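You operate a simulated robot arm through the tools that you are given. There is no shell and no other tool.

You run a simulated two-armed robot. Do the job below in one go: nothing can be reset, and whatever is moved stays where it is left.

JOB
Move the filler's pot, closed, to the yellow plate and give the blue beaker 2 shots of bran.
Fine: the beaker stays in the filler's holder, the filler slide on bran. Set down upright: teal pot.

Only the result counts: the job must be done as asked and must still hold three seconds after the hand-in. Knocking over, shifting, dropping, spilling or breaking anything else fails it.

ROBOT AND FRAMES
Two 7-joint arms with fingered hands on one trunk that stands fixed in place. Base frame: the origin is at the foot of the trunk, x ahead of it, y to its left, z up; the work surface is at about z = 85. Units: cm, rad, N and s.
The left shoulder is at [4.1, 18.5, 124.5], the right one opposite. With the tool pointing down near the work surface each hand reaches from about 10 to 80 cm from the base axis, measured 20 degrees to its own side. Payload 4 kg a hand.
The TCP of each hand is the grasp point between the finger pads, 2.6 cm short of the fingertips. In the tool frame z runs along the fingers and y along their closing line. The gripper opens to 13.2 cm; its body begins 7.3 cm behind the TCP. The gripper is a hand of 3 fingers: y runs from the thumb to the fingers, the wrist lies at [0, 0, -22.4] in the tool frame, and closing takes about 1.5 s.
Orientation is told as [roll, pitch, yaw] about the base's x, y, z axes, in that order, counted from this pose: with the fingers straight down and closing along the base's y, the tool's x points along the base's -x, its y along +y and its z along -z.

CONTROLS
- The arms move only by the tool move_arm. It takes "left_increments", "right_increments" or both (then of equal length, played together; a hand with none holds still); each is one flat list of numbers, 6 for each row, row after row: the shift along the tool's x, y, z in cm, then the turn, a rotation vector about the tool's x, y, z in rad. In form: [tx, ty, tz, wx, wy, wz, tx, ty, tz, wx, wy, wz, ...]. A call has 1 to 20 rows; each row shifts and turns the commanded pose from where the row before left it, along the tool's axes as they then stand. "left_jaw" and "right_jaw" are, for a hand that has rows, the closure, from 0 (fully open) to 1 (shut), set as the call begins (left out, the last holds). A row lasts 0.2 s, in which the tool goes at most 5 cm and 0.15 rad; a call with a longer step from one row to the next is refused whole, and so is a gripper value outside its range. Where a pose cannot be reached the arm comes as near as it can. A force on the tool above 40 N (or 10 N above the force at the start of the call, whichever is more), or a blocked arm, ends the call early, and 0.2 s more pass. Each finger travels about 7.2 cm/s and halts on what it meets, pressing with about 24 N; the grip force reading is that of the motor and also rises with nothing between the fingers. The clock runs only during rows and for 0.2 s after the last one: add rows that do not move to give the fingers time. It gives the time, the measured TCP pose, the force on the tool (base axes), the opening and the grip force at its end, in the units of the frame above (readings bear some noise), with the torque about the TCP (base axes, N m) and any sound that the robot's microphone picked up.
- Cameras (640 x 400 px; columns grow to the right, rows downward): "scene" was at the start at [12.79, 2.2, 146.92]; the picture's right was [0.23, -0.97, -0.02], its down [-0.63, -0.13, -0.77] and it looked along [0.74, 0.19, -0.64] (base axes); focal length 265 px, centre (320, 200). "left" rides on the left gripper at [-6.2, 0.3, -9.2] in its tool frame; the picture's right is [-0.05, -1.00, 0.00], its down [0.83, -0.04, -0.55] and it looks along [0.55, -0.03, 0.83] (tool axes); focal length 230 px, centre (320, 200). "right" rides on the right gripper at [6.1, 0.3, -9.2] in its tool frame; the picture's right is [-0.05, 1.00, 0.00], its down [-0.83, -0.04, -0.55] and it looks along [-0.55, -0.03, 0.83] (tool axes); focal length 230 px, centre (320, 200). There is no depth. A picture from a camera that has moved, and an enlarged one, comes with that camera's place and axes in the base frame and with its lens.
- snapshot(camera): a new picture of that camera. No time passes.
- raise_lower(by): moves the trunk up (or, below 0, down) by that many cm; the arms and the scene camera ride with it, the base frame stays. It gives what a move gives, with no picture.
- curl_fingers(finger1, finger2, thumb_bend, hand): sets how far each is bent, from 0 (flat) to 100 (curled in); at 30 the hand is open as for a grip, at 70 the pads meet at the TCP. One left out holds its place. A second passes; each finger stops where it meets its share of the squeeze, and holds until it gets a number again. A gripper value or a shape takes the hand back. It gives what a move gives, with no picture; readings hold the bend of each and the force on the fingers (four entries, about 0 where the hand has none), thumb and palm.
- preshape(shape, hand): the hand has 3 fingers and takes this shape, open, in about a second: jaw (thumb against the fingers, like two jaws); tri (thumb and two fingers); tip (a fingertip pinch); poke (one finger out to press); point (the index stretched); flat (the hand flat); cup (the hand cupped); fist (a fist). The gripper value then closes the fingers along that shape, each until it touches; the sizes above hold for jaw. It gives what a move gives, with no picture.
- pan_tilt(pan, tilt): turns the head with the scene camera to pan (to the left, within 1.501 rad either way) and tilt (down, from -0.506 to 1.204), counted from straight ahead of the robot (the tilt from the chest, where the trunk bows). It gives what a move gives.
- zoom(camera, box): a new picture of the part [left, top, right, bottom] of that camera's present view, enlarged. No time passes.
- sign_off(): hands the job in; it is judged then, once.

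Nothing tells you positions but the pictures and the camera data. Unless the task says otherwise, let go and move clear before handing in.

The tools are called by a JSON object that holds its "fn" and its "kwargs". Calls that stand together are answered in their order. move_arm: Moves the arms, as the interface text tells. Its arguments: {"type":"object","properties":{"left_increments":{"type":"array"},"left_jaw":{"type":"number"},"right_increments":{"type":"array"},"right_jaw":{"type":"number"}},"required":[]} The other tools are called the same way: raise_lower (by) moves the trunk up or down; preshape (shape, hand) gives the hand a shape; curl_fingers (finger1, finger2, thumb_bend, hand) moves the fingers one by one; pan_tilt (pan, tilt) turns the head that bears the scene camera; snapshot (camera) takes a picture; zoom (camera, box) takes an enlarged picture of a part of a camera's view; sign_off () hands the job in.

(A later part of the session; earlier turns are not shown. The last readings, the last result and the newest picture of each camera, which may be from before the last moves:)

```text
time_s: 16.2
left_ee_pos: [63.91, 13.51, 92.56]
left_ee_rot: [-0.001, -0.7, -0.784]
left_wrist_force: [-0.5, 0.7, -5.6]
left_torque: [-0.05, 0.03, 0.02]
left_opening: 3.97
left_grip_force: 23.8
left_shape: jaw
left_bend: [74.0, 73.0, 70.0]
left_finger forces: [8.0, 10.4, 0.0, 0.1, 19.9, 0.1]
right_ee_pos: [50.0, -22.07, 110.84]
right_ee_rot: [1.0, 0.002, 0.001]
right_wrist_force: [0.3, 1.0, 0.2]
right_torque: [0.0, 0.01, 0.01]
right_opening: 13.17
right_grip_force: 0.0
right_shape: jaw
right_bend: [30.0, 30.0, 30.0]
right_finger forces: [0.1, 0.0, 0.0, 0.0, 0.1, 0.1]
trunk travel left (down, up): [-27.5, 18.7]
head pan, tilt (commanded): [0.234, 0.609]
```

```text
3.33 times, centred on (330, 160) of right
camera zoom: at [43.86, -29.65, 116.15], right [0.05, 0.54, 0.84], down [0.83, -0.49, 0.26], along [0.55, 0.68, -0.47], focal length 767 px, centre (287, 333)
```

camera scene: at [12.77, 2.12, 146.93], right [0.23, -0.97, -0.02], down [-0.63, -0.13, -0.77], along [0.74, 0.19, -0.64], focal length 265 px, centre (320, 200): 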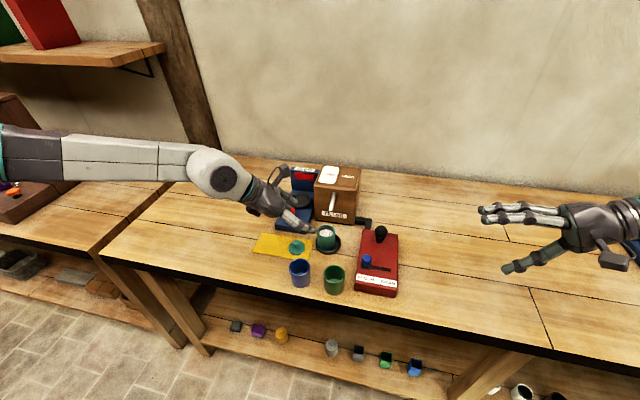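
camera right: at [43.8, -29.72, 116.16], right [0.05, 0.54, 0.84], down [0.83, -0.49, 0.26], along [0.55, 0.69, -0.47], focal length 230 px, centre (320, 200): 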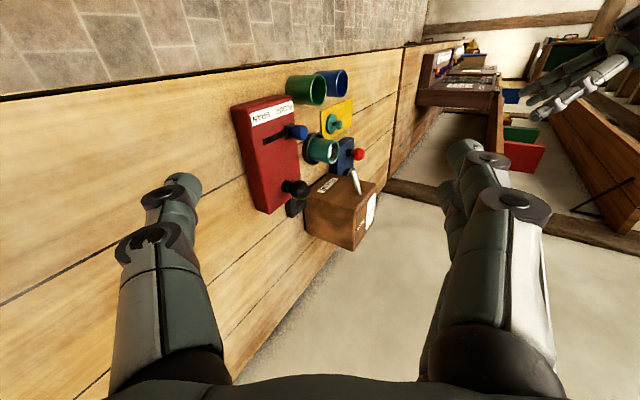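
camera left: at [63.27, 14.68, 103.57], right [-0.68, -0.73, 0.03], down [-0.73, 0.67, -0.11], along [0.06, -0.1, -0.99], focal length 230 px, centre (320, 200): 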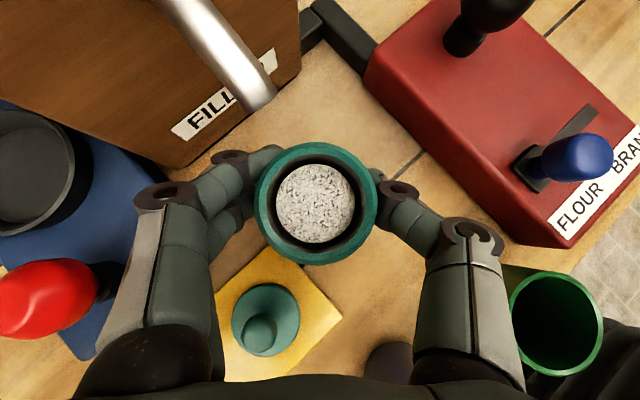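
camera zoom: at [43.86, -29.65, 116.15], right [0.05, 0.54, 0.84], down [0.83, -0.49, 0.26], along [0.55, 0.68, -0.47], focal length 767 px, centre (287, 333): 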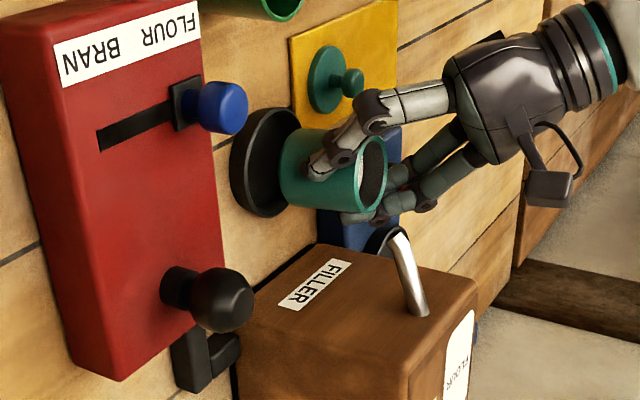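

The pot is out of the ring and level, reading about 5.6 N. I'll carry it up and back from the spout, then across to above the left part of the yellow plate.

{"fn": "move_arm", "kwargs": {"left_increments": [0.22, 0, -0.84, 0, 0, 0, 0.44, 0, -1.67, 0, 0, 0, 0.44, 0, -1.67, 0, 0, 0, 0.44, 0, -1.67, 0, 0, 0, 0.22, 0, -0.84, 0, 0, 0, 0.49, 0.74, -0.52, 0, 0, 0, 0.99, 1.49, -1.04, 0, 0, 0, 0.99, 1.49, -1.04, 0, 0, 0, 0.99, 1.49, -1.04, 0, 0, 0, 0.99, 1.49, -1.04, 0, 0, 0, 0.99, 1.49, -1.04, 0, 0, 0, 0.49, 0.74, -0.52, 0, 0, 0, 0, 0, 0, 0, 0, 0]}}

{"fn": "snapshot", "kwargs": {"camera": "left"}}

{"fn": "zoom", "kwargs": {"camera": "scene", "box": [220, 160, 410, 300]}}

{"fn": "zoom", "kwargs": {"camera": "right", "box": [280, 60, 420, 220]}}

```text
time_s: 19.0
left_ee_pos: [60.17, 29.79, 97.47]
left_ee_rot: [-0.002, -0.701, -0.784]
left_wrist_force: [0.2, 0.5, -5.0]
left_torque: [0.0, 0.01, -0.01]
left_opening: 3.97
left_grip_force: 23.8
left_shape: jaw
left_bend: [74.0, 73.0, 70.0]
left_finger forces: [7.9, 10.5, 0.0, 0.1, 19.9, 0.1]
right_ee_pos: [50.09, -22.04, 110.77]
right_ee_rot: [0.999, 0.002, 0.0]
right_wrist_force: [-0.6, -0.5, 0.0]
right_torque: [0.02, 0.07, -0.01]
right_opening: 13.19
right_grip_force: 0.0
right_shape: jaw
right_bend: [30.0, 30.0, 30.0]
right_finger forces: [0.0, 0.0, 0.0, 0.2, 0.0, 0.1]
trunk travel left (down, up): [-27.5, 18.7]
head pan, tilt (commanded): [0.234, 0.609]
```

```text
taken
camera left: at [59.51, 30.95, 108.54], right [-0.68, -0.73, 0.03], down [-0.73, 0.67, -0.11], along [0.06, -0.1, -0.99], focal length 230 px, centre (320, 200)
```

left: 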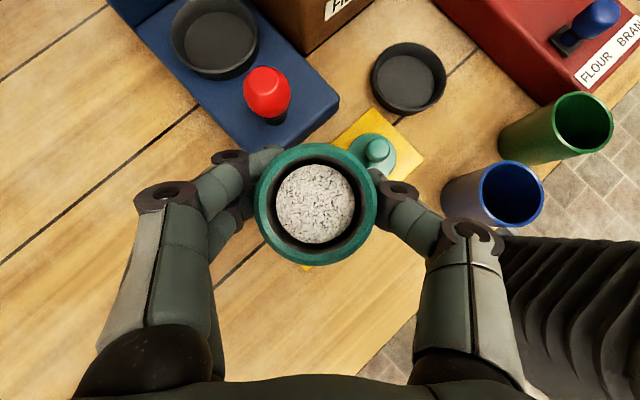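

```text
2.86 times, centred on (315, 230) of scene
camera zoom: at [12.85, 2.21, 146.92], right [0.23, -0.97, -0.02], down [-0.63, -0.13, -0.77], along [0.74, 0.19, -0.64], focal length 756 px, centre (334, 114)
```

zoom: 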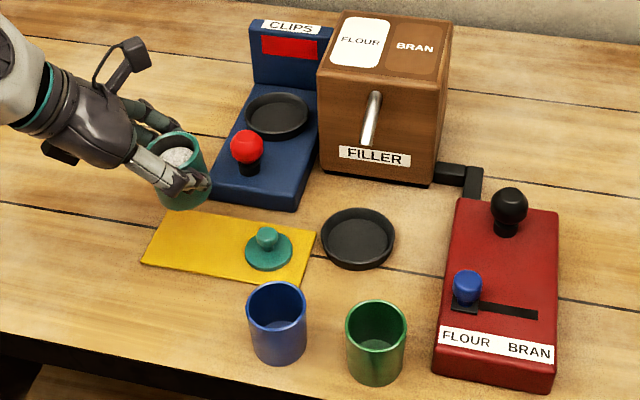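

```text
2.50 times, centred on (350, 140) of right
camera zoom: at [43.86, -29.64, 116.15], right [0.05, 0.54, 0.84], down [0.83, -0.49, 0.26], along [0.55, 0.68, -0.47], focal length 575 px, centre (245, 350)
```

zoom: 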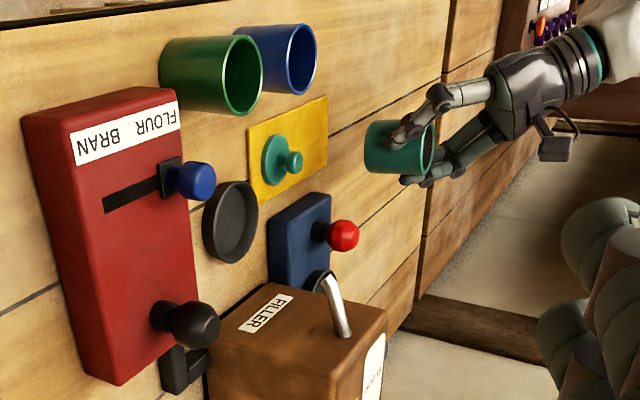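

The plate below is clear and the pot is directly above its left part at about (60.4, 29.9). The holder centre reads about (64.0, 13.1). I'll lower most of the way first.

{"fn": "move_arm", "kwargs": {"left_increments": [0.68, 0, 0.8, 0, 0, 0, 1.0, 0, 1.19, 0, 0, 0, 1.0, 0, 1.19, 0, 0, 0, 0.8, 0, 0.95, 0, 0, 0, 0.5, 0, 0.6, 0, 0, 0, 0, 0, 0, 0, 0, 0]}}

{"fn": "snapshot", "kwargs": {"camera": "left"}}

{"fn": "zoom", "kwargs": {"camera": "scene", "box": [220, 200, 340, 280]}}

{"fn": "zoom", "kwargs": {"camera": "right", "box": [300, 70, 400, 150]}}

```text
time_s: 20.4
left_ee_pos: [60.12, 29.81, 91.31]
left_ee_rot: [-0.002, -0.7, -0.783]
left_wrist_force: [0.3, 0.1, -4.8]
left_torque: [-0.02, -0.02, 0.0]
left_opening: 4.0
left_grip_force: 24.3
left_shape: jaw
left_bend: [74.0, 73.0, 70.0]
left_finger forces: [7.9, 10.5, 0.1, 0.0, 19.7, 0.0]
right_ee_pos: [50.1, -21.93, 110.74]
right_ee_rot: [1.0, 0.002, 0.0]
right_wrist_force: [-0.3, 0.2, -0.2]
right_torque: [0.02, 0.05, 0.01]
right_opening: 13.2
right_grip_force: 0.1
right_shape: jaw
right_bend: [30.0, 30.0, 30.0]
right_finger forces: [0.0, 0.1, 0.0, 0.1, 0.0, 0.0]
trunk travel left (down, up): [-27.5, 18.7]
head pan, tilt (commanded): [0.234, 0.609]
```

```text
taken
camera left: at [59.48, 31.03, 102.28], right [-0.68, -0.73, 0.03], down [-0.73, 0.67, -0.11], along [0.06, -0.1, -0.99], focal length 230 px, centre (320, 200)
```

left: 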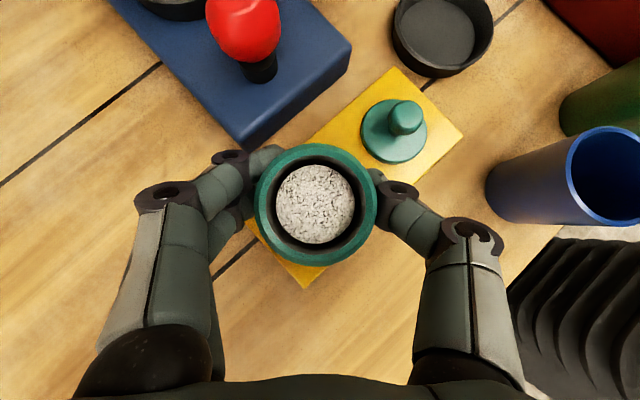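

```text
5.00 times, centred on (280, 240) of scene
camera zoom: at [12.84, 2.23, 146.92], right [0.23, -0.97, -0.02], down [-0.63, -0.13, -0.77], along [0.74, 0.19, -0.64], focal length 1324 px, centre (520, 0)
```

zoom: 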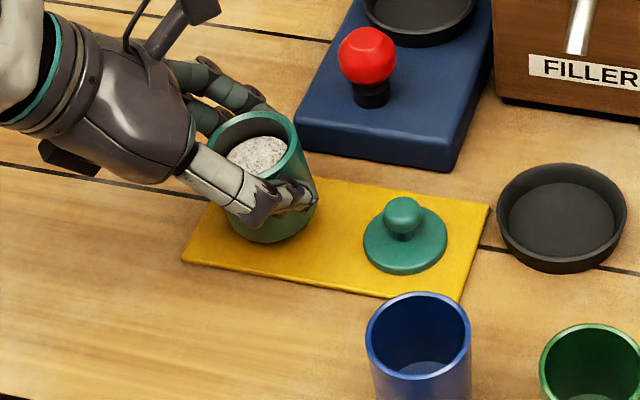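

```text
5.00 times, centred on (350, 110) of right
camera zoom: at [43.84, -29.62, 116.17], right [0.05, 0.54, 0.84], down [0.83, -0.49, 0.26], along [0.55, 0.68, -0.47], focal length 1150 px, centre (170, 650)
```

zoom: 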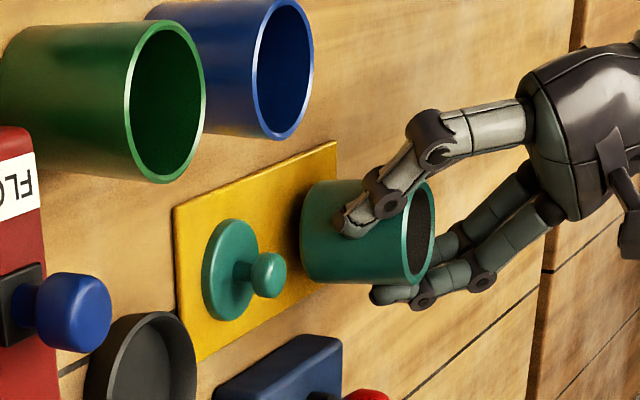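

The pot hovers about 1 cm above the plate. I'll lower in fine steps and watch the wrist force.

{"fn": "move_arm", "kwargs": {"left_increments": [0.16, 0, 0.19, 0, 0, 0, 0.16, 0, 0.19, 0, 0, 0, 0.16, 0, 0.19, 0, 0, 0, 0, 0, 0, 0, 0, 0]}}

```text
time_s: 21.4
left_ee_pos: [60.23, 29.91, 90.61]
left_ee_rot: [-0.001, -0.7, -0.785]
left_wrist_force: [0.5, 0.1, -4.9]
left_torque: [0.01, -0.01, 0.02]
left_opening: 3.99
left_grip_force: 24.0
left_shape: jaw
left_bend: [74.0, 73.0, 70.0]
left_finger forces: [7.8, 10.4, 0.0, 0.0, 19.8, 0.0]
right_ee_pos: [50.07, -22.03, 110.83]
right_ee_rot: [1.001, 0.002, -0.002]
right_wrist_force: [0.3, 0.3, 0.0]
right_torque: [0.01, 0.0, 0.03]
right_opening: 13.17
right_grip_force: 0.0
right_shape: jaw
right_bend: [30.0, 30.0, 30.0]
right_finger forces: [0.0, 0.0, 0.0, 0.0, 0.0, 0.0]
trunk travel left (down, up): [-27.5, 18.7]
head pan, tilt (commanded): [0.234, 0.609]
```

Nothing has touched yet, so I'll continue in 0.15 cm steps.

{"fn": "move_arm", "kwargs": {"left_increments": [0.097, 0, 0.115, 0, 0, 0, 0.097, 0, 0.115, 0, 0, 0, 0.097, 0, 0.115, 0, 0, 0]}}

{"fn": "zoom", "kwargs": {"camera": "right", "box": [300, 70, 400, 150]}}

```text
time_s: 22.2
left_ee_pos: [60.18, 29.76, 90.32]
left_ee_rot: [-0.001, -0.702, -0.784]
left_wrist_force: [2.4, -0.6, 0.9]
left_torque: [0.05, 0.0, -0.01]
left_opening: 4.0
left_grip_force: 24.6
left_shape: jaw
left_bend: [74.0, 74.0, 70.0]
left_finger forces: [10.9, 11.1, 0.0, 0.0, 20.8, 0.0]
right_ee_pos: [50.13, -22.07, 110.86]
right_ee_rot: [0.999, 0.002, 0.0]
right_wrist_force: [-0.7, 0.0, -1.1]
right_torque: [0.0, 0.0, -0.03]
right_opening: 13.19
right_grip_force: 0.1
right_shape: jaw
right_bend: [30.0, 30.0, 30.0]
right_finger forces: [0.0, 0.1, 0.0, 0.0, 0.0, 0.0]
trunk travel left (down, up): [-27.5, 18.7]
head pan, tilt (commanded): [0.234, 0.609]
```

```text
5.00 times, centred on (350, 110) of right
camera zoom: at [43.83, -29.67, 116.17], right [0.05, 0.54, 0.84], down [0.83, -0.49, 0.26], along [0.55, 0.68, -0.47], focal length 1150 px, centre (170, 650)
```

zoom: 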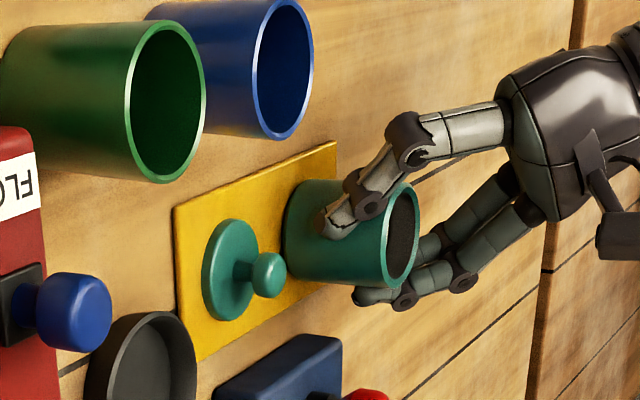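

The wrist force went from -5 N to about +1 N, so the pot is standing on the plate. I'll open the hand to release it.

{"fn": "move_arm", "kwargs": {"left_increments": [0, 0, 0, 0, 0, 0, 0, 0, 0, 0, 0, 0, 0, 0, 0, 0, 0, 0, 0, 0, 0, 0, 0, 0, 0, 0, 0, 0, 0, 0], "left_jaw": 0.35}}

{"fn": "snapshot", "kwargs": {"camera": "left"}}

{"fn": "zoom", "kwargs": {"camera": "scene", "box": [220, 200, 340, 280]}}

```text
time_s: 23.4
left_ee_pos: [60.23, 29.88, 90.13]
left_ee_rot: [0.0, -0.701, -0.783]
left_wrist_force: [-1.5, 0.8, 0.2]
left_torque: [-0.02, -0.01, 0.01]
left_opening: 8.56
left_grip_force: 0.0
left_shape: jaw
left_bend: [70.0, 70.0, 68.0]
left_finger forces: [0.1, 0.0, 0.0, 0.0, 0.0, 0.0]
right_ee_pos: [50.09, -22.1, 110.86]
right_ee_rot: [1.0, -0.001, 0.001]
right_wrist_force: [-0.6, 0.2, -0.2]
right_torque: [0.02, 0.01, 0.02]
right_opening: 13.18
right_grip_force: 0.0
right_shape: jaw
right_bend: [30.0, 30.0, 30.0]
right_finger forces: [0.0, 0.1, 0.0, 0.0, 0.0, 0.1]
trunk travel left (down, up): [-27.5, 18.7]
head pan, tilt (commanded): [0.234, 0.609]
```

```text
taken
camera left: at [59.54, 31.01, 101.17], right [-0.68, -0.73, 0.03], down [-0.73, 0.67, -0.11], along [0.06, -0.1, -0.99], focal length 230 px, centre (320, 200)
```

left: 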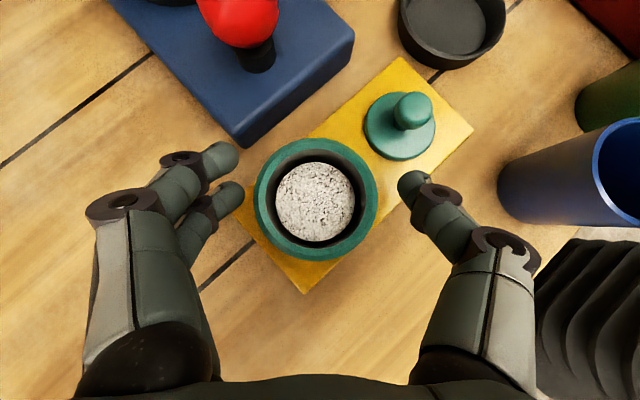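

```text
5.00 times, centred on (280, 240) of scene
camera zoom: at [12.79, 2.19, 146.93], right [0.23, -0.97, -0.02], down [-0.63, -0.13, -0.77], along [0.74, 0.19, -0.64], focal length 1324 px, centre (520, 0)
```

zoom: 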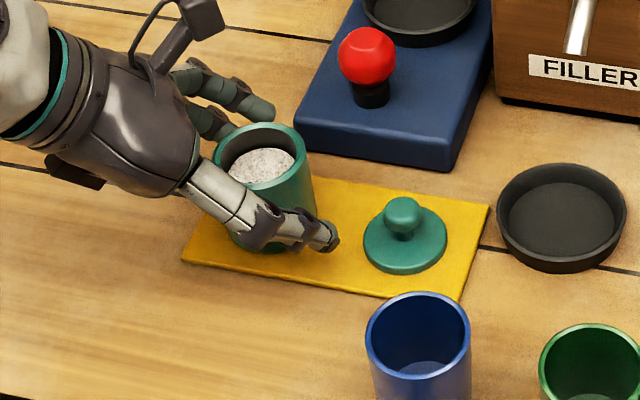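

The pot stands free at about (60.2, 30.2) on the plate. I'll retreat along the approach line, turn the hand straight down, and move above the lid at about (60.5, 21.8).

{"fn": "move_arm", "kwargs": {"left_increments": [0, 0, -1.5, 0, 0, 0, 0, 0, -2.8, 0, 0, 0, 0, 0, -2.8, 0, 0, 0, 0, 0, -2.8, 0, 0, 0, 0, 0, -2.0, 0, 0, 0, 0, 0, 0, 0, 0.14, 0, 0, 0, 0, 0, 0.14, 0, 0, 0, 0, 0, 0.14, 0, 0, 0, 0, 0, 0.14, 0, 0, 0, 0, 0, 0.14, 0, 0, 0, 0, 0, 0, 0]}}

{"fn": "snapshot", "kwargs": {"camera": "left"}}

{"fn": "zoom", "kwargs": {"camera": "scene", "box": [220, 200, 340, 280]}}

{"fn": "zoom", "kwargs": {"camera": "right", "box": [300, 70, 400, 150]}}

```text
time_s: 25.8
left_ee_pos: [54.63, 35.38, 99.31]
left_ee_rot: [-0.003, -0.001, -0.783]
left_wrist_force: [0.2, -0.7, -0.6]
left_torque: [0.01, -0.02, -0.02]
left_opening: 8.57
left_grip_force: 0.1
left_shape: jaw
left_bend: [70.0, 70.0, 68.0]
left_finger forces: [0.0, 0.1, 0.0, 0.1, 0.0, 0.0]
right_ee_pos: [49.89, -22.0, 110.87]
right_ee_rot: [0.998, 0.001, 0.0]
right_wrist_force: [-0.6, 0.3, 0.7]
right_torque: [-0.02, -0.01, 0.0]
right_opening: 13.19
right_grip_force: 0.0
right_shape: jaw
right_bend: [30.0, 30.0, 30.0]
right_finger forces: [0.1, 0.1, 0.1, 0.1, 0.0, 0.0]
trunk travel left (down, up): [-27.5, 18.7]
head pan, tilt (commanded): [0.234, 0.609]
```

```text
taken
camera left: at [59.32, 31.33, 108.47], right [-0.67, -0.74, 0.0], down [-0.62, 0.56, 0.56], along [-0.41, 0.37, -0.83], focal length 230 px, centre (320, 200)
```

left: 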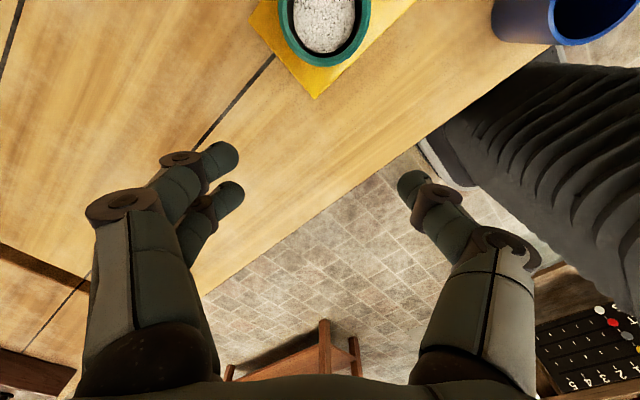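

```text
5.00 times, centred on (280, 240) of scene
camera zoom: at [12.73, 2.28, 146.93], right [0.23, -0.97, -0.02], down [-0.63, -0.13, -0.77], along [0.74, 0.19, -0.64], focal length 1324 px, centre (520, 0)
```

zoom: 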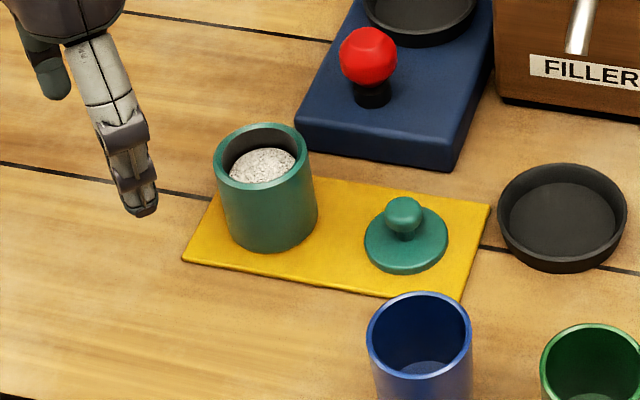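

```text
5.00 times, centred on (350, 110) of right
camera zoom: at [43.76, -29.58, 116.21], right [0.05, 0.54, 0.84], down [0.83, -0.49, 0.26], along [0.55, 0.68, -0.47], focal length 1150 px, centre (170, 650)
```

zoom: 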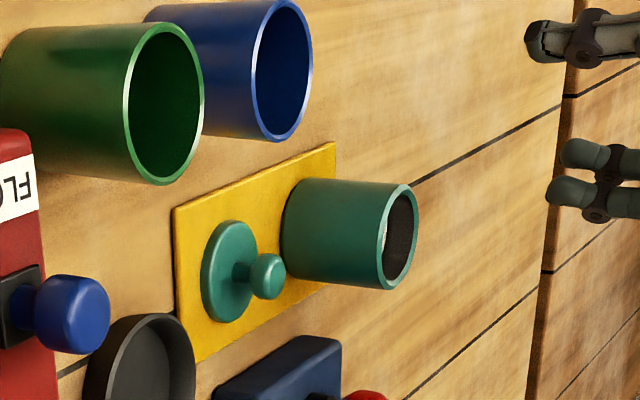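

The pot is upright and well inside the plate. The lid's knob is about 2.2 cm across with its centre near z≈88.1. I'll move the hand straight down above the lid and look.

{"fn": "move_arm", "kwargs": {"left_increments": [-1.5, -0.6, 0, 0, 0, 0, -2.8, -1.1, 0, 0, 0, 0, -2.8, -1.1, 0.6, 0, 0, 0, -2.8, -1.1, 0.6, 0, 0, 0, -2.8, -1.1, 0.6, 0, 0, 0, -0.95, -0.49, 0.5, 0, 0, 0, 0, 0, 0, 0, 0, 0], "left_jaw": 0.5}}

{"fn": "snapshot", "kwargs": {"camera": "left"}}

{"fn": "zoom", "kwargs": {"camera": "scene", "box": [220, 160, 380, 280]}}

{"fn": "zoom", "kwargs": {"camera": "right", "box": [290, 70, 410, 190]}}

```text
time_s: 27.4
left_ee_pos: [60.5, 21.72, 97.01]
left_ee_rot: [0.001, 0.001, -0.783]
left_wrist_force: [-0.2, 0.0, -0.2]
left_torque: [0.01, 0.05, -0.06]
left_opening: 6.66
left_grip_force: 0.0
left_shape: jaw
left_bend: [73.0, 73.0, 70.0]
left_finger forces: [0.0, 0.0, 0.1, 0.1, 0.0, 0.1]
right_ee_pos: [49.98, -22.02, 110.99]
right_ee_rot: [1.0, -0.002, 0.001]
right_wrist_force: [-0.3, 0.7, -0.4]
right_torque: [0.0, -0.01, -0.01]
right_opening: 13.17
right_grip_force: 0.1
right_shape: jaw
right_bend: [30.0, 30.0, 30.0]
right_finger forces: [0.0, 0.0, 0.1, 0.0, 0.0, 0.0]
trunk travel left (down, up): [-27.5, 18.7]
head pan, tilt (commanded): [0.234, 0.609]
```

```text
taken
camera left: at [65.07, 17.69, 106.22], right [-0.67, -0.74, 0.0], down [-0.62, 0.56, 0.55], along [-0.41, 0.37, -0.83], focal length 230 px, centre (320, 200)
```

left: 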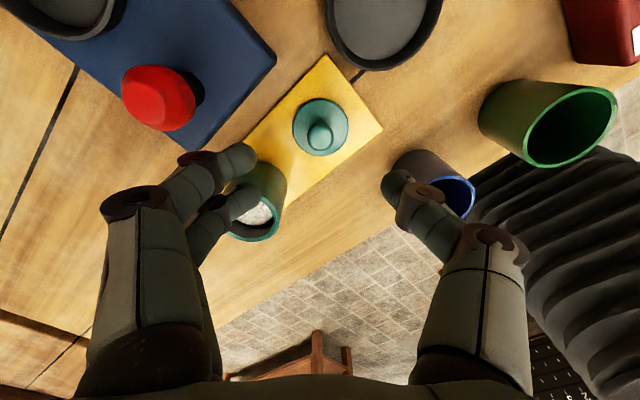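

```text
3.33 times, centred on (300, 220) of scene
camera zoom: at [12.77, 2.2, 146.93], right [0.23, -0.97, -0.02], down [-0.63, -0.13, -0.77], along [0.74, 0.19, -0.64], focal length 882 px, centre (387, 133)
```

zoom: 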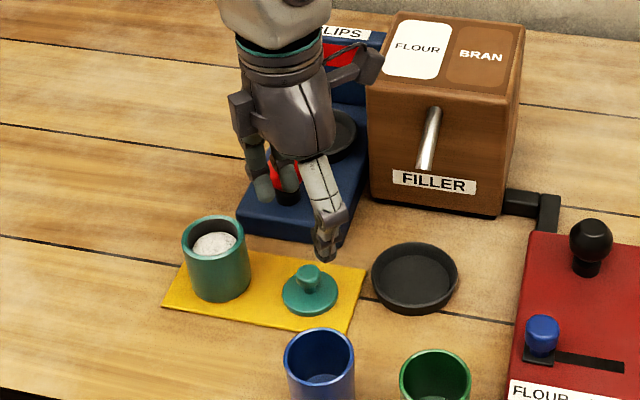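

```text
3.33 times, centred on (350, 130) of right
camera zoom: at [43.79, -29.64, 116.19], right [0.05, 0.54, 0.84], down [0.83, -0.49, 0.26], along [0.55, 0.68, -0.47], focal length 767 px, centre (220, 433)
```

zoom: 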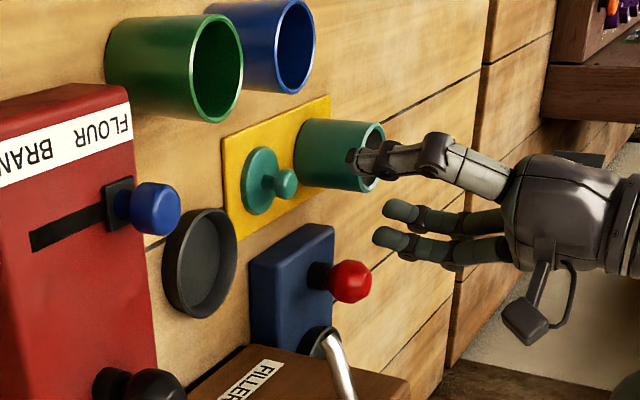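

The lid's knob is centred between thumb and fingers. I'll descend so the fingertips stop just above the lid's disk.

{"fn": "move_arm", "kwargs": {"left_increments": [-0.1, 0, 2.0, 0, 0, 0, -0.1, 0, 2.0, 0, 0, 0, 0, 0, 2.0, 0, 0, 0, 0, 0, 1.0, 0, 0, 0, 0, 0, 0, 0, 0, 0]}}

{"fn": "snapshot", "kwargs": {"camera": "left"}}

{"fn": "zoom", "kwargs": {"camera": "right", "box": [290, 70, 410, 190]}}

{"fn": "zoom", "kwargs": {"camera": "scene", "box": [220, 200, 340, 280]}}

```text
time_s: 28.6
left_ee_pos: [59.01, 22.9, 90.86]
left_ee_rot: [0.0, -0.003, -0.787]
left_wrist_force: [1.9, -2.6, 0.8]
left_torque: [0.08, -0.04, -0.13]
left_opening: 6.67
left_grip_force: 0.1
left_shape: jaw
left_bend: [73.0, 73.0, 70.0]
left_finger forces: [0.0, 2.4, 0.1, 0.0, 0.1, 0.0]
left hand out of reach, approached as far as the arm can: row 2, 3, 4
right_ee_pos: [50.09, -22.1, 110.86]
right_ee_rot: [1.0, 0.0, -0.001]
right_wrist_force: [0.6, 0.9, -0.1]
right_torque: [-0.01, -0.01, -0.01]
right_opening: 13.2
right_grip_force: 0.0
right_shape: jaw
right_bend: [30.0, 30.0, 30.0]
right_finger forces: [0.1, 0.0, 0.0, 0.1, 0.0, 0.0]
trunk travel left (down, up): [-27.5, 18.7]
head pan, tilt (commanded): [0.234, 0.609]
```

```text
taken
camera left: at [63.55, 18.88, 100.19], right [-0.67, -0.74, 0.0], down [-0.62, 0.56, 0.55], along [-0.41, 0.37, -0.83], focal length 230 px, centre (320, 200)
```

left: 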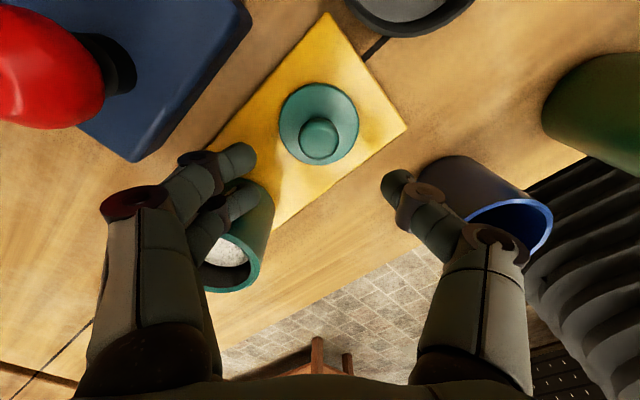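

```text
3.33 times, centred on (350, 130) of right
camera zoom: at [43.81, -29.68, 116.17], right [0.05, 0.54, 0.84], down [0.83, -0.49, 0.26], along [0.55, 0.68, -0.47], focal length 767 px, centre (220, 433)
```

zoom: 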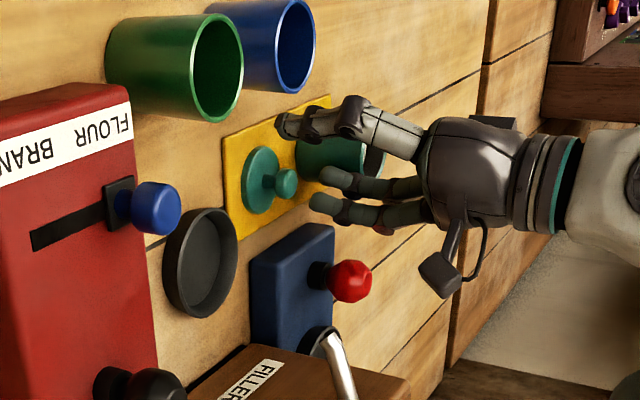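

```text
5.00 times, centred on (280, 240) of scene
camera zoom: at [12.8, 2.17, 146.93], right [0.23, -0.97, -0.02], down [-0.63, -0.13, -0.77], along [0.74, 0.19, -0.64], focal length 1324 px, centre (520, 0)
```

zoom: 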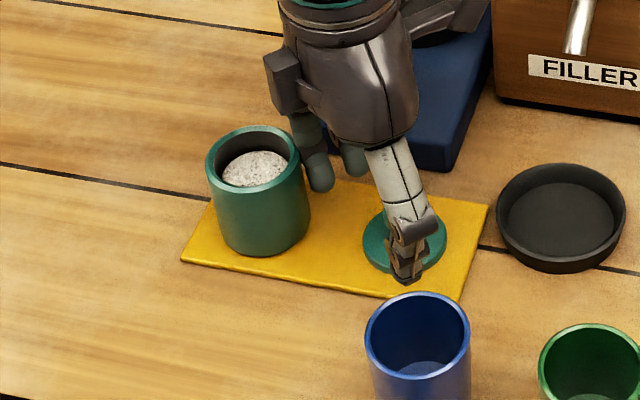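

The hand drifted off when it ran out of reach pointing straight down, and one finger nudged the pot about half a centimetre. I'll lift straight away, then lower the trunk so the arm has more room.

{"fn": "move_arm", "kwargs": {"left_increments": [0, 0, -1.5, 0, 0, 0, 0, 0, -2.5, 0, 0, 0, 0, 0, -3, 0, 0, 0, 0, 0, -3, 0, 0, 0, 0, 0, -3, 0, 0, 0, 0, 0, -3, 0, 0, 0], "right_increments": [0, 0, -1.5, 0, 0, 0, 0, 0, -1.5, 0, 0, 0, 0, 0, -2, 0, 0, 0, 0, 0, -2, 0, 0, 0, 0, 0, -2, 0, 0, 0, 0, 0, 0, 0, 0, 0]}}

{"fn": "zoom", "kwargs": {"camera": "scene", "box": [220, 200, 340, 280]}}

{"fn": "snapshot", "kwargs": {"camera": "scene"}}

{"fn": "snapshot", "kwargs": {"camera": "right"}}

```text
time_s: 30.0
left_ee_pos: [58.88, 22.88, 107.02]
left_ee_rot: [-0.001, -0.002, -0.786]
left_wrist_force: [-0.8, 0.3, -0.5]
left_torque: [-0.02, -0.01, 0.03]
left_opening: 6.61
left_grip_force: 0.1
left_shape: jaw
left_bend: [73.0, 73.0, 70.0]
left_finger forces: [0.0, 0.1, 0.1, 0.0, 0.0, 0.1]
right_ee_pos: [49.8, -29.56, 115.82]
right_ee_rot: [1.0, 0.0, 0.0]
right_wrist_force: [0.5, 0.8, 0.9]
right_torque: [0.01, 0.0, 0.01]
right_opening: 13.19
right_grip_force: 0.1
right_shape: jaw
right_bend: [30.0, 30.0, 30.0]
right_finger forces: [0.1, 0.0, 0.0, 0.1, 0.1, 0.1]
trunk travel left (down, up): [-27.5, 18.7]
head pan, tilt (commanded): [0.234, 0.609]
```

```text
5.00 times, centred on (280, 240) of scene
camera zoom: at [12.72, 2.17, 146.93], right [0.23, -0.97, -0.02], down [-0.63, -0.13, -0.77], along [0.74, 0.19, -0.64], focal length 1324 px, centre (520, 0)
```

zoom: 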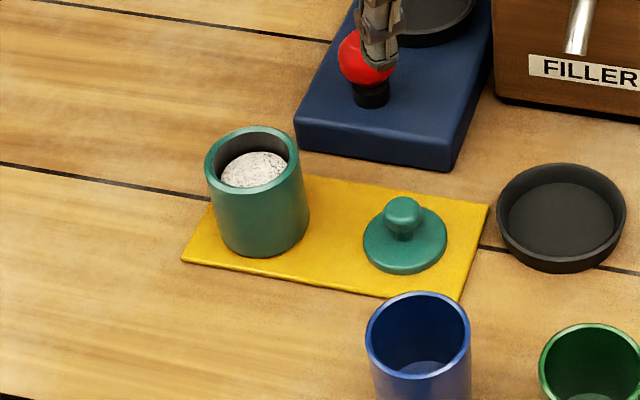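

```text
taken
camera scene: at [12.72, 2.17, 146.93], right [0.23, -0.97, -0.02], down [-0.63, -0.13, -0.77], along [0.74, 0.19, -0.64], focal length 265 px, centre (320, 200)
```

scene: 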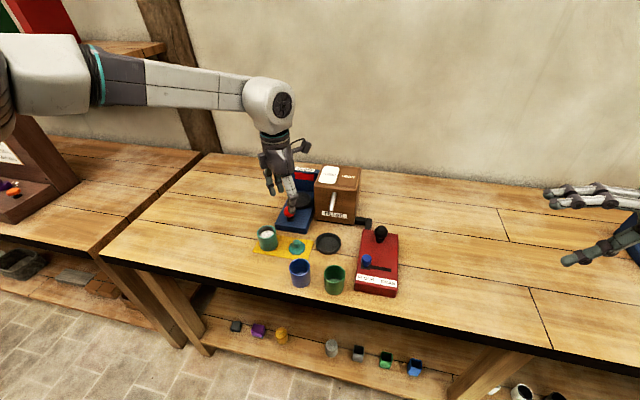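

```text
taken
camera right: at [43.68, -37.23, 121.02], right [0.05, 0.54, 0.84], down [0.83, -0.49, 0.26], along [0.55, 0.68, -0.47], focal length 230 px, centre (320, 200)
```

right: 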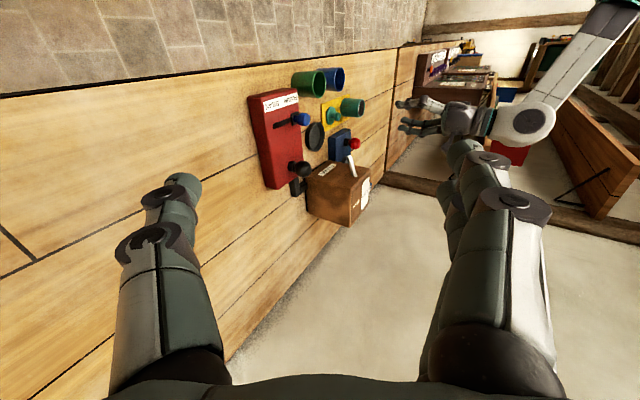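

The pot is still upright and fully on the plate. I'll lower the trunk 10 cm and then re-check positions.

{"fn": "raise_lower", "kwargs": {"by": -10}}

{"fn": "snapshot", "kwargs": {"camera": "scene"}}

{"fn": "snapshot", "kwargs": {"camera": "left"}}

{"fn": "snapshot", "kwargs": {"camera": "right"}}

```text
time_s: 31.3
left_ee_pos: [58.76, 23.0, 97.07]
left_ee_rot: [0.001, -0.001, -0.786]
left_wrist_force: [0.4, -0.8, -0.3]
left_torque: [-0.01, -0.01, 0.01]
left_opening: 6.66
left_grip_force: 0.1
left_shape: jaw
left_bend: [73.0, 73.0, 70.0]
left_finger forces: [0.1, 0.0, 0.1, 0.0, 0.1, 0.0]
right_ee_pos: [49.89, -29.59, 105.81]
right_ee_rot: [1.0, -0.001, 0.001]
right_wrist_force: [0.9, -0.6, 0.2]
right_torque: [-0.02, -0.02, -0.04]
right_opening: 13.19
right_grip_force: 0.0
right_shape: jaw
right_bend: [30.0, 30.0, 30.0]
right_finger forces: [0.0, 0.0, 0.0, 0.0, 0.0, 0.1]
trunk travel left (down, up): [-17.5, 28.7]
head pan, tilt (commanded): [0.234, 0.609]
```

```text
taken
camera scene: at [19.19, 2.19, 134.78], right [0.23, -0.97, -0.05], down [-0.71, -0.13, -0.69], along [0.66, 0.19, -0.73], focal length 265 px, centre (320, 200)
```

scene: 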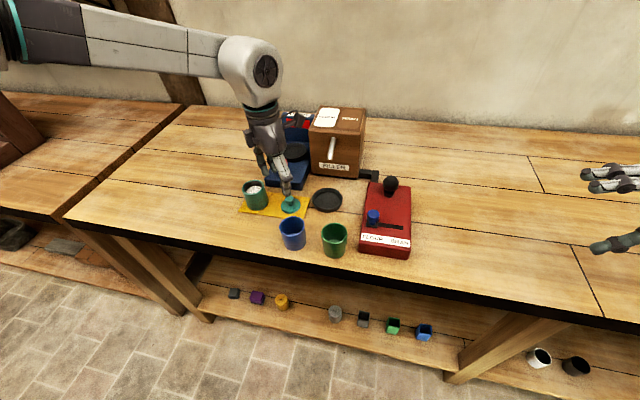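

```text
taken
camera left: at [63.48, 18.82, 106.39], right [-0.67, -0.74, 0.0], down [-0.62, 0.56, 0.55], along [-0.41, 0.37, -0.83], focal length 230 px, centre (320, 200)
```

left: 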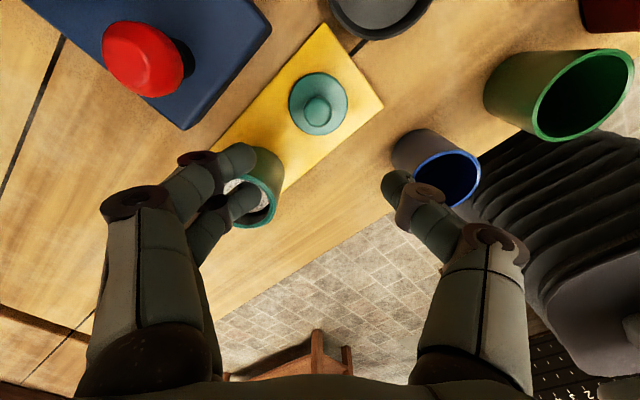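

```text
taken
camera right: at [43.66, -37.19, 111.11], right [0.05, 0.54, 0.84], down [0.83, -0.49, 0.26], along [0.56, 0.68, -0.47], focal length 230 px, centre (320, 200)
```

right: 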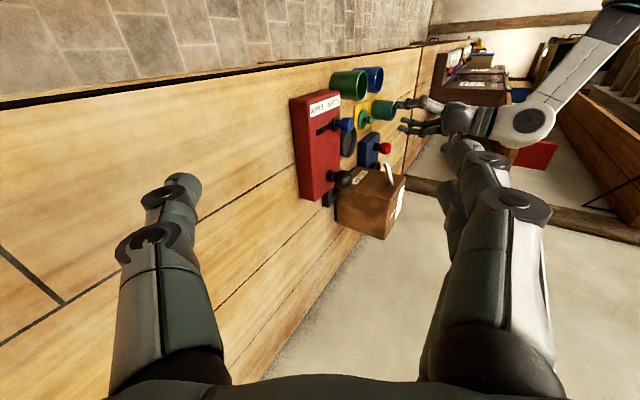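

The trunk also leaned forward, which helps. The knob is at about (60.6, 21.7). I'll move over it and come down in stages, checking for reach warnings.

{"fn": "move_arm", "kwargs": {"left_increments": [-1.11, 0.19, 0, 0, 0, 0, -1.11, 0.19, 0, 0, 0, 0, 0, 0, 1.5, 0, 0, 0, 0, 0, 1.5, 0, 0, 0, 0, 0, 0, 0, 0, 0], "left_jaw": 0.58}}

{"fn": "snapshot", "kwargs": {"camera": "left"}}

```text
time_s: 32.5
left_ee_pos: [60.63, 21.54, 94.24]
left_ee_rot: [0.0, 0.0, -0.785]
left_wrist_force: [-0.4, -0.2, -0.5]
left_torque: [-0.01, 0.01, 0.02]
left_opening: 5.58
left_grip_force: 0.1
left_shape: jaw
left_bend: [73.0, 73.0, 70.0]
left_finger forces: [0.0, 0.0, 0.0, 0.0, 0.1, 0.0]
right_ee_pos: [49.95, -29.64, 105.72]
right_ee_rot: [0.999, 0.0, 0.0]
right_wrist_force: [0.1, 0.5, 0.1]
right_torque: [0.0, 0.01, -0.02]
right_opening: 13.17
right_grip_force: 0.1
right_shape: jaw
right_bend: [30.0, 30.0, 30.0]
right_finger forces: [0.0, 0.0, 0.1, 0.0, 0.1, 0.0]
trunk travel left (down, up): [-17.5, 28.7]
head pan, tilt (commanded): [0.234, 0.609]
```

```text
taken
camera left: at [65.34, 17.47, 103.28], right [-0.67, -0.74, 0.0], down [-0.62, 0.56, 0.55], along [-0.41, 0.37, -0.83], focal length 230 px, centre (320, 200)
```

left: 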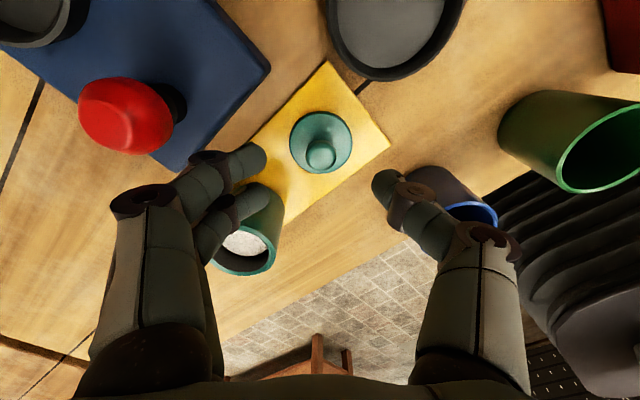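

No reach warning this time, and the knob is exactly under the grasp point. I'll keep descending in two small stages.

{"fn": "move_arm", "kwargs": {"left_increments": [0, 0, 1.1, 0, 0, 0, 0, 0, 1.1, 0, 0, 0, 0, 0, 1.0, 0, 0, 0, 0, 0, 0, 0, 0, 0]}}

{"fn": "snapshot", "kwargs": {"camera": "left"}}

{"fn": "zoom", "kwargs": {"camera": "scene", "box": [230, 160, 350, 240]}}

{"fn": "zoom", "kwargs": {"camera": "right", "box": [320, 60, 440, 180]}}

```text
time_s: 33.5
left_ee_pos: [60.68, 21.62, 90.86]
left_ee_rot: [-0.002, 0.0, -0.785]
left_wrist_force: [-0.4, 0.3, 0.1]
left_torque: [0.03, 0.0, 0.04]
left_opening: 5.62
left_grip_force: 0.1
left_shape: jaw
left_bend: [73.0, 73.0, 70.0]
left_finger forces: [0.1, 0.1, 0.1, 0.1, 0.0, 0.0]
right_ee_pos: [50.0, -29.64, 105.69]
right_ee_rot: [1.001, 0.0, 0.0]
right_wrist_force: [-0.1, -0.1, -0.1]
right_torque: [-0.05, 0.0, 0.03]
right_opening: 13.21
right_grip_force: 0.1
right_shape: jaw
right_bend: [30.0, 30.0, 30.0]
right_finger forces: [0.0, 0.0, 0.0, 0.1, 0.0, 0.0]
trunk travel left (down, up): [-17.5, 28.7]
head pan, tilt (commanded): [0.234, 0.609]
```

```text
taken
camera left: at [65.31, 17.52, 100.01], right [-0.67, -0.74, 0.0], down [-0.62, 0.56, 0.56], along [-0.41, 0.37, -0.83], focal length 230 px, centre (320, 200)
```

left: 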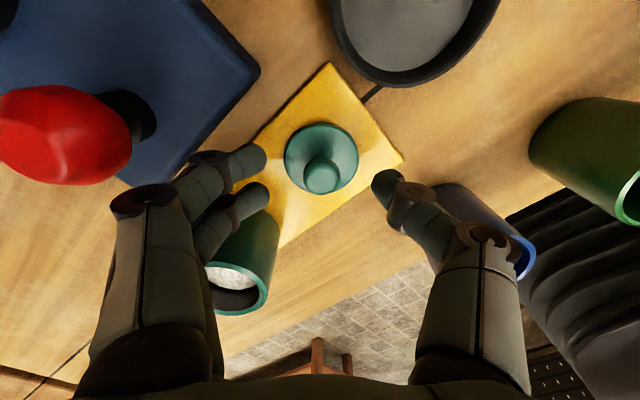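

```text
5.00 times, centred on (290, 200) of scene
camera zoom: at [19.27, 2.18, 134.75], right [0.23, -0.97, -0.05], down [-0.72, -0.13, -0.69], along [0.66, 0.19, -0.73], focal length 1324 px, centre (470, 200)
```

zoom: 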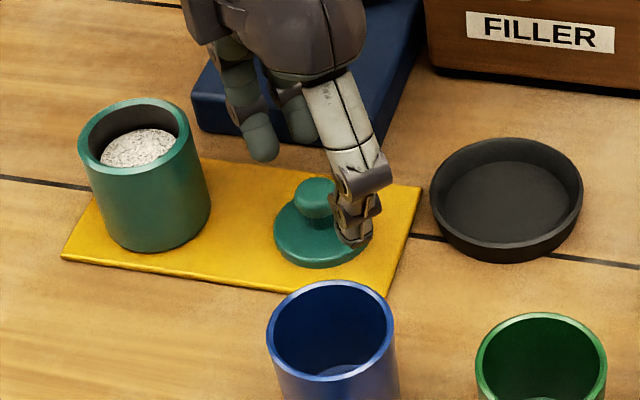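

```text
3.33 times, centred on (380, 120) of right
camera zoom: at [43.73, -37.2, 111.03], right [0.05, 0.54, 0.84], down [0.83, -0.49, 0.26], along [0.55, 0.68, -0.47], focal length 767 px, centre (120, 467)
```

zoom: 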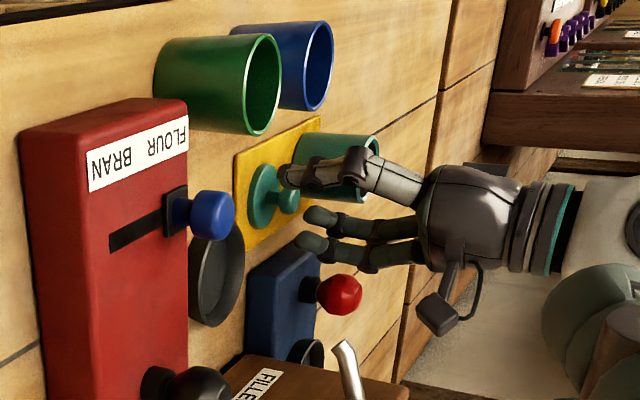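

The reach still holds and the knob is centred. I'll do the last 1.5 cm down and then close on the knob.

{"fn": "move_arm", "kwargs": {"left_increments": [0, 0, 0.6, 0, 0, 0, 0, 0, 0.5, 0, 0, 0, 0, 0, 0.4, 0, 0, 0, 0, 0, 0, 0, 0, 0]}}

{"fn": "zoom", "kwargs": {"camera": "left", "box": [200, 100, 440, 280]}}

{"fn": "zoom", "kwargs": {"camera": "scene", "box": [230, 160, 350, 240]}}

{"fn": "zoom", "kwargs": {"camera": "right", "box": [340, 80, 420, 150]}}

```text
time_s: 34.5
left_ee_pos: [60.71, 21.68, 89.25]
left_ee_rot: [0.0, 0.001, -0.786]
left_wrist_force: [0.0, -0.5, 0.3]
left_torque: [0.01, 0.0, 0.0]
left_opening: 5.58
left_grip_force: 0.1
left_shape: jaw
left_bend: [73.0, 73.0, 70.0]
left_finger forces: [0.0, 0.0, 0.0, 0.0, 0.0, 0.0]
right_ee_pos: [50.01, -29.63, 105.51]
right_ee_rot: [0.999, 0.001, 0.0]
right_wrist_force: [0.4, -0.4, 0.0]
right_torque: [0.01, -0.03, -0.03]
right_opening: 13.18
right_grip_force: 0.0
right_shape: jaw
right_bend: [30.0, 30.0, 30.0]
right_finger forces: [0.1, 0.1, 0.1, 0.1, 0.0, 0.1]
trunk travel left (down, up): [-17.5, 28.7]
head pan, tilt (commanded): [0.234, 0.609]
```

```text
2.22 times, centred on (320, 190) of left
camera zoom: at [65.3, 17.55, 98.53], right [-0.67, -0.74, 0.0], down [-0.62, 0.56, 0.55], along [-0.41, 0.37, -0.83], focal length 511 px, centre (320, 222)
```

zoom: 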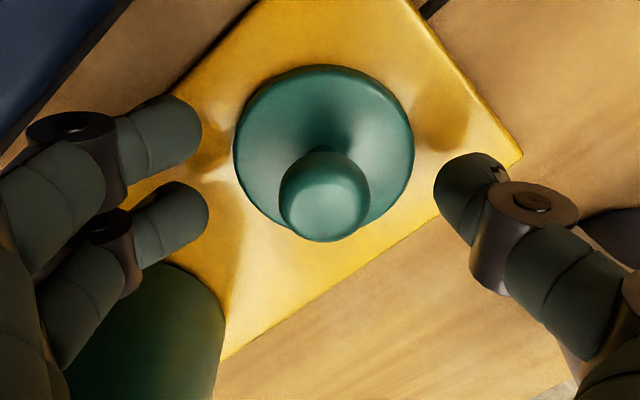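

```text
5.00 times, centred on (290, 200) of scene
camera zoom: at [19.28, 2.18, 134.75], right [0.23, -0.97, -0.05], down [-0.72, -0.13, -0.69], along [0.66, 0.19, -0.73], focal length 1324 px, centre (470, 200)
```

zoom: 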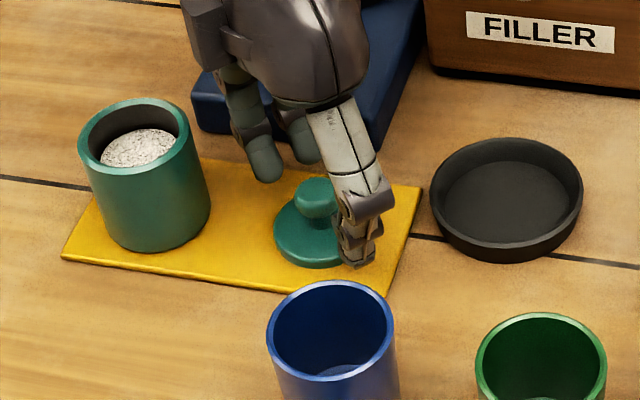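

```text
5.71 times, centred on (380, 115) of right
camera zoom: at [43.74, -37.2, 111.02], right [0.05, 0.54, 0.84], down [0.83, -0.49, 0.26], along [0.55, 0.68, -0.47], focal length 1315 px, centre (-23, 686)
```

zoom: 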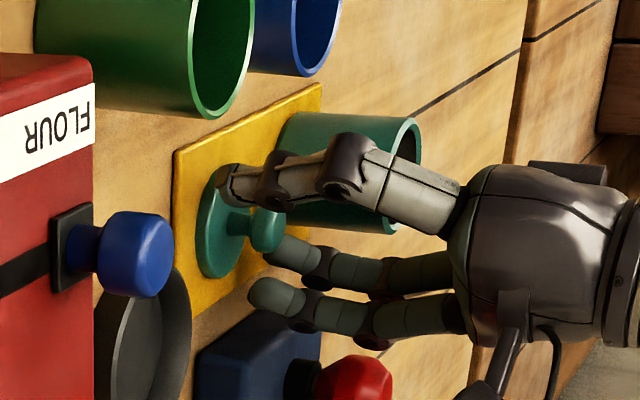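

The fingers bracket the knob just above the disk. I'll close on it now.

{"fn": "move_arm", "kwargs": {"left_increments": [0, 0, 0, 0, 0, 0, 0, 0, 0, 0, 0, 0, 0, 0, 0, 0, 0, 0, 0, 0, 0, 0, 0, 0, 0, 0, 0, 0, 0, 0, 0, 0, 0, 0, 0, 0, 0, 0, 0, 0, 0, 0], "left_jaw": 0.95}}

{"fn": "zoom", "kwargs": {"camera": "left", "box": [200, 100, 440, 280]}}

{"fn": "zoom", "kwargs": {"camera": "scene", "box": [230, 160, 350, 240]}}

{"fn": "zoom", "kwargs": {"camera": "right", "box": [340, 80, 420, 150]}}

```text
time_s: 36.1
left_ee_pos: [60.67, 21.66, 89.28]
left_ee_rot: [-0.001, -0.002, -0.786]
left_wrist_force: [0.5, -0.5, -1.4]
left_torque: [0.02, -0.01, 0.02]
left_opening: 0.69
left_grip_force: 23.9
left_shape: jaw
left_bend: [72.0, 72.0, 72.0]
left_finger forces: [19.9, 14.7, 0.0, 0.0, 17.3, 0.0]
right_ee_pos: [49.9, -29.59, 105.79]
right_ee_rot: [1.001, 0.002, -0.001]
right_wrist_force: [0.1, -0.6, 0.3]
right_torque: [-0.01, -0.04, -0.02]
right_opening: 13.17
right_grip_force: 0.1
right_shape: jaw
right_bend: [30.0, 30.0, 30.0]
right_finger forces: [0.1, 0.0, 0.0, 0.1, 0.0, 0.1]
trunk travel left (down, up): [-17.5, 28.7]
head pan, tilt (commanded): [0.234, 0.609]
```

```text
2.22 times, centred on (320, 190) of left
camera zoom: at [65.31, 17.55, 98.53], right [-0.67, -0.74, 0.0], down [-0.62, 0.56, 0.55], along [-0.41, 0.37, -0.83], focal length 511 px, centre (320, 222)
```

zoom: 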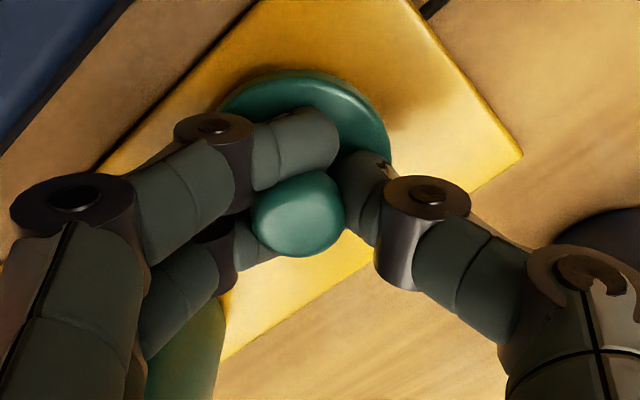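

```text
5.00 times, centred on (290, 200) of scene
camera zoom: at [19.3, 2.19, 134.75], right [0.23, -0.97, -0.05], down [-0.72, -0.13, -0.69], along [0.66, 0.19, -0.73], focal length 1324 px, centre (470, 200)
```

zoom: 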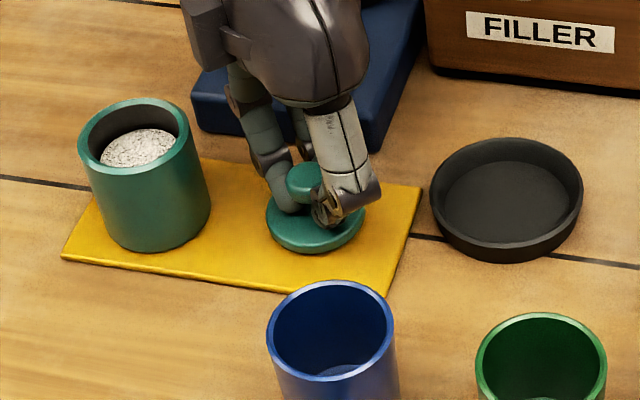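

```text
5.71 times, centred on (380, 115) of right
camera zoom: at [43.75, -37.2, 111.02], right [0.05, 0.54, 0.84], down [0.83, -0.49, 0.26], along [0.55, 0.68, -0.47], focal length 1315 px, centre (-23, 686)
```

zoom: 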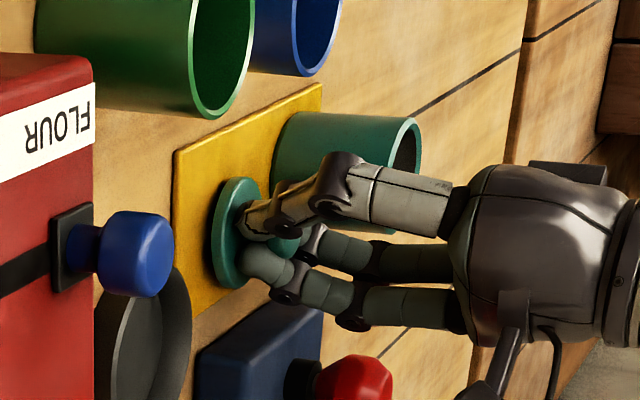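

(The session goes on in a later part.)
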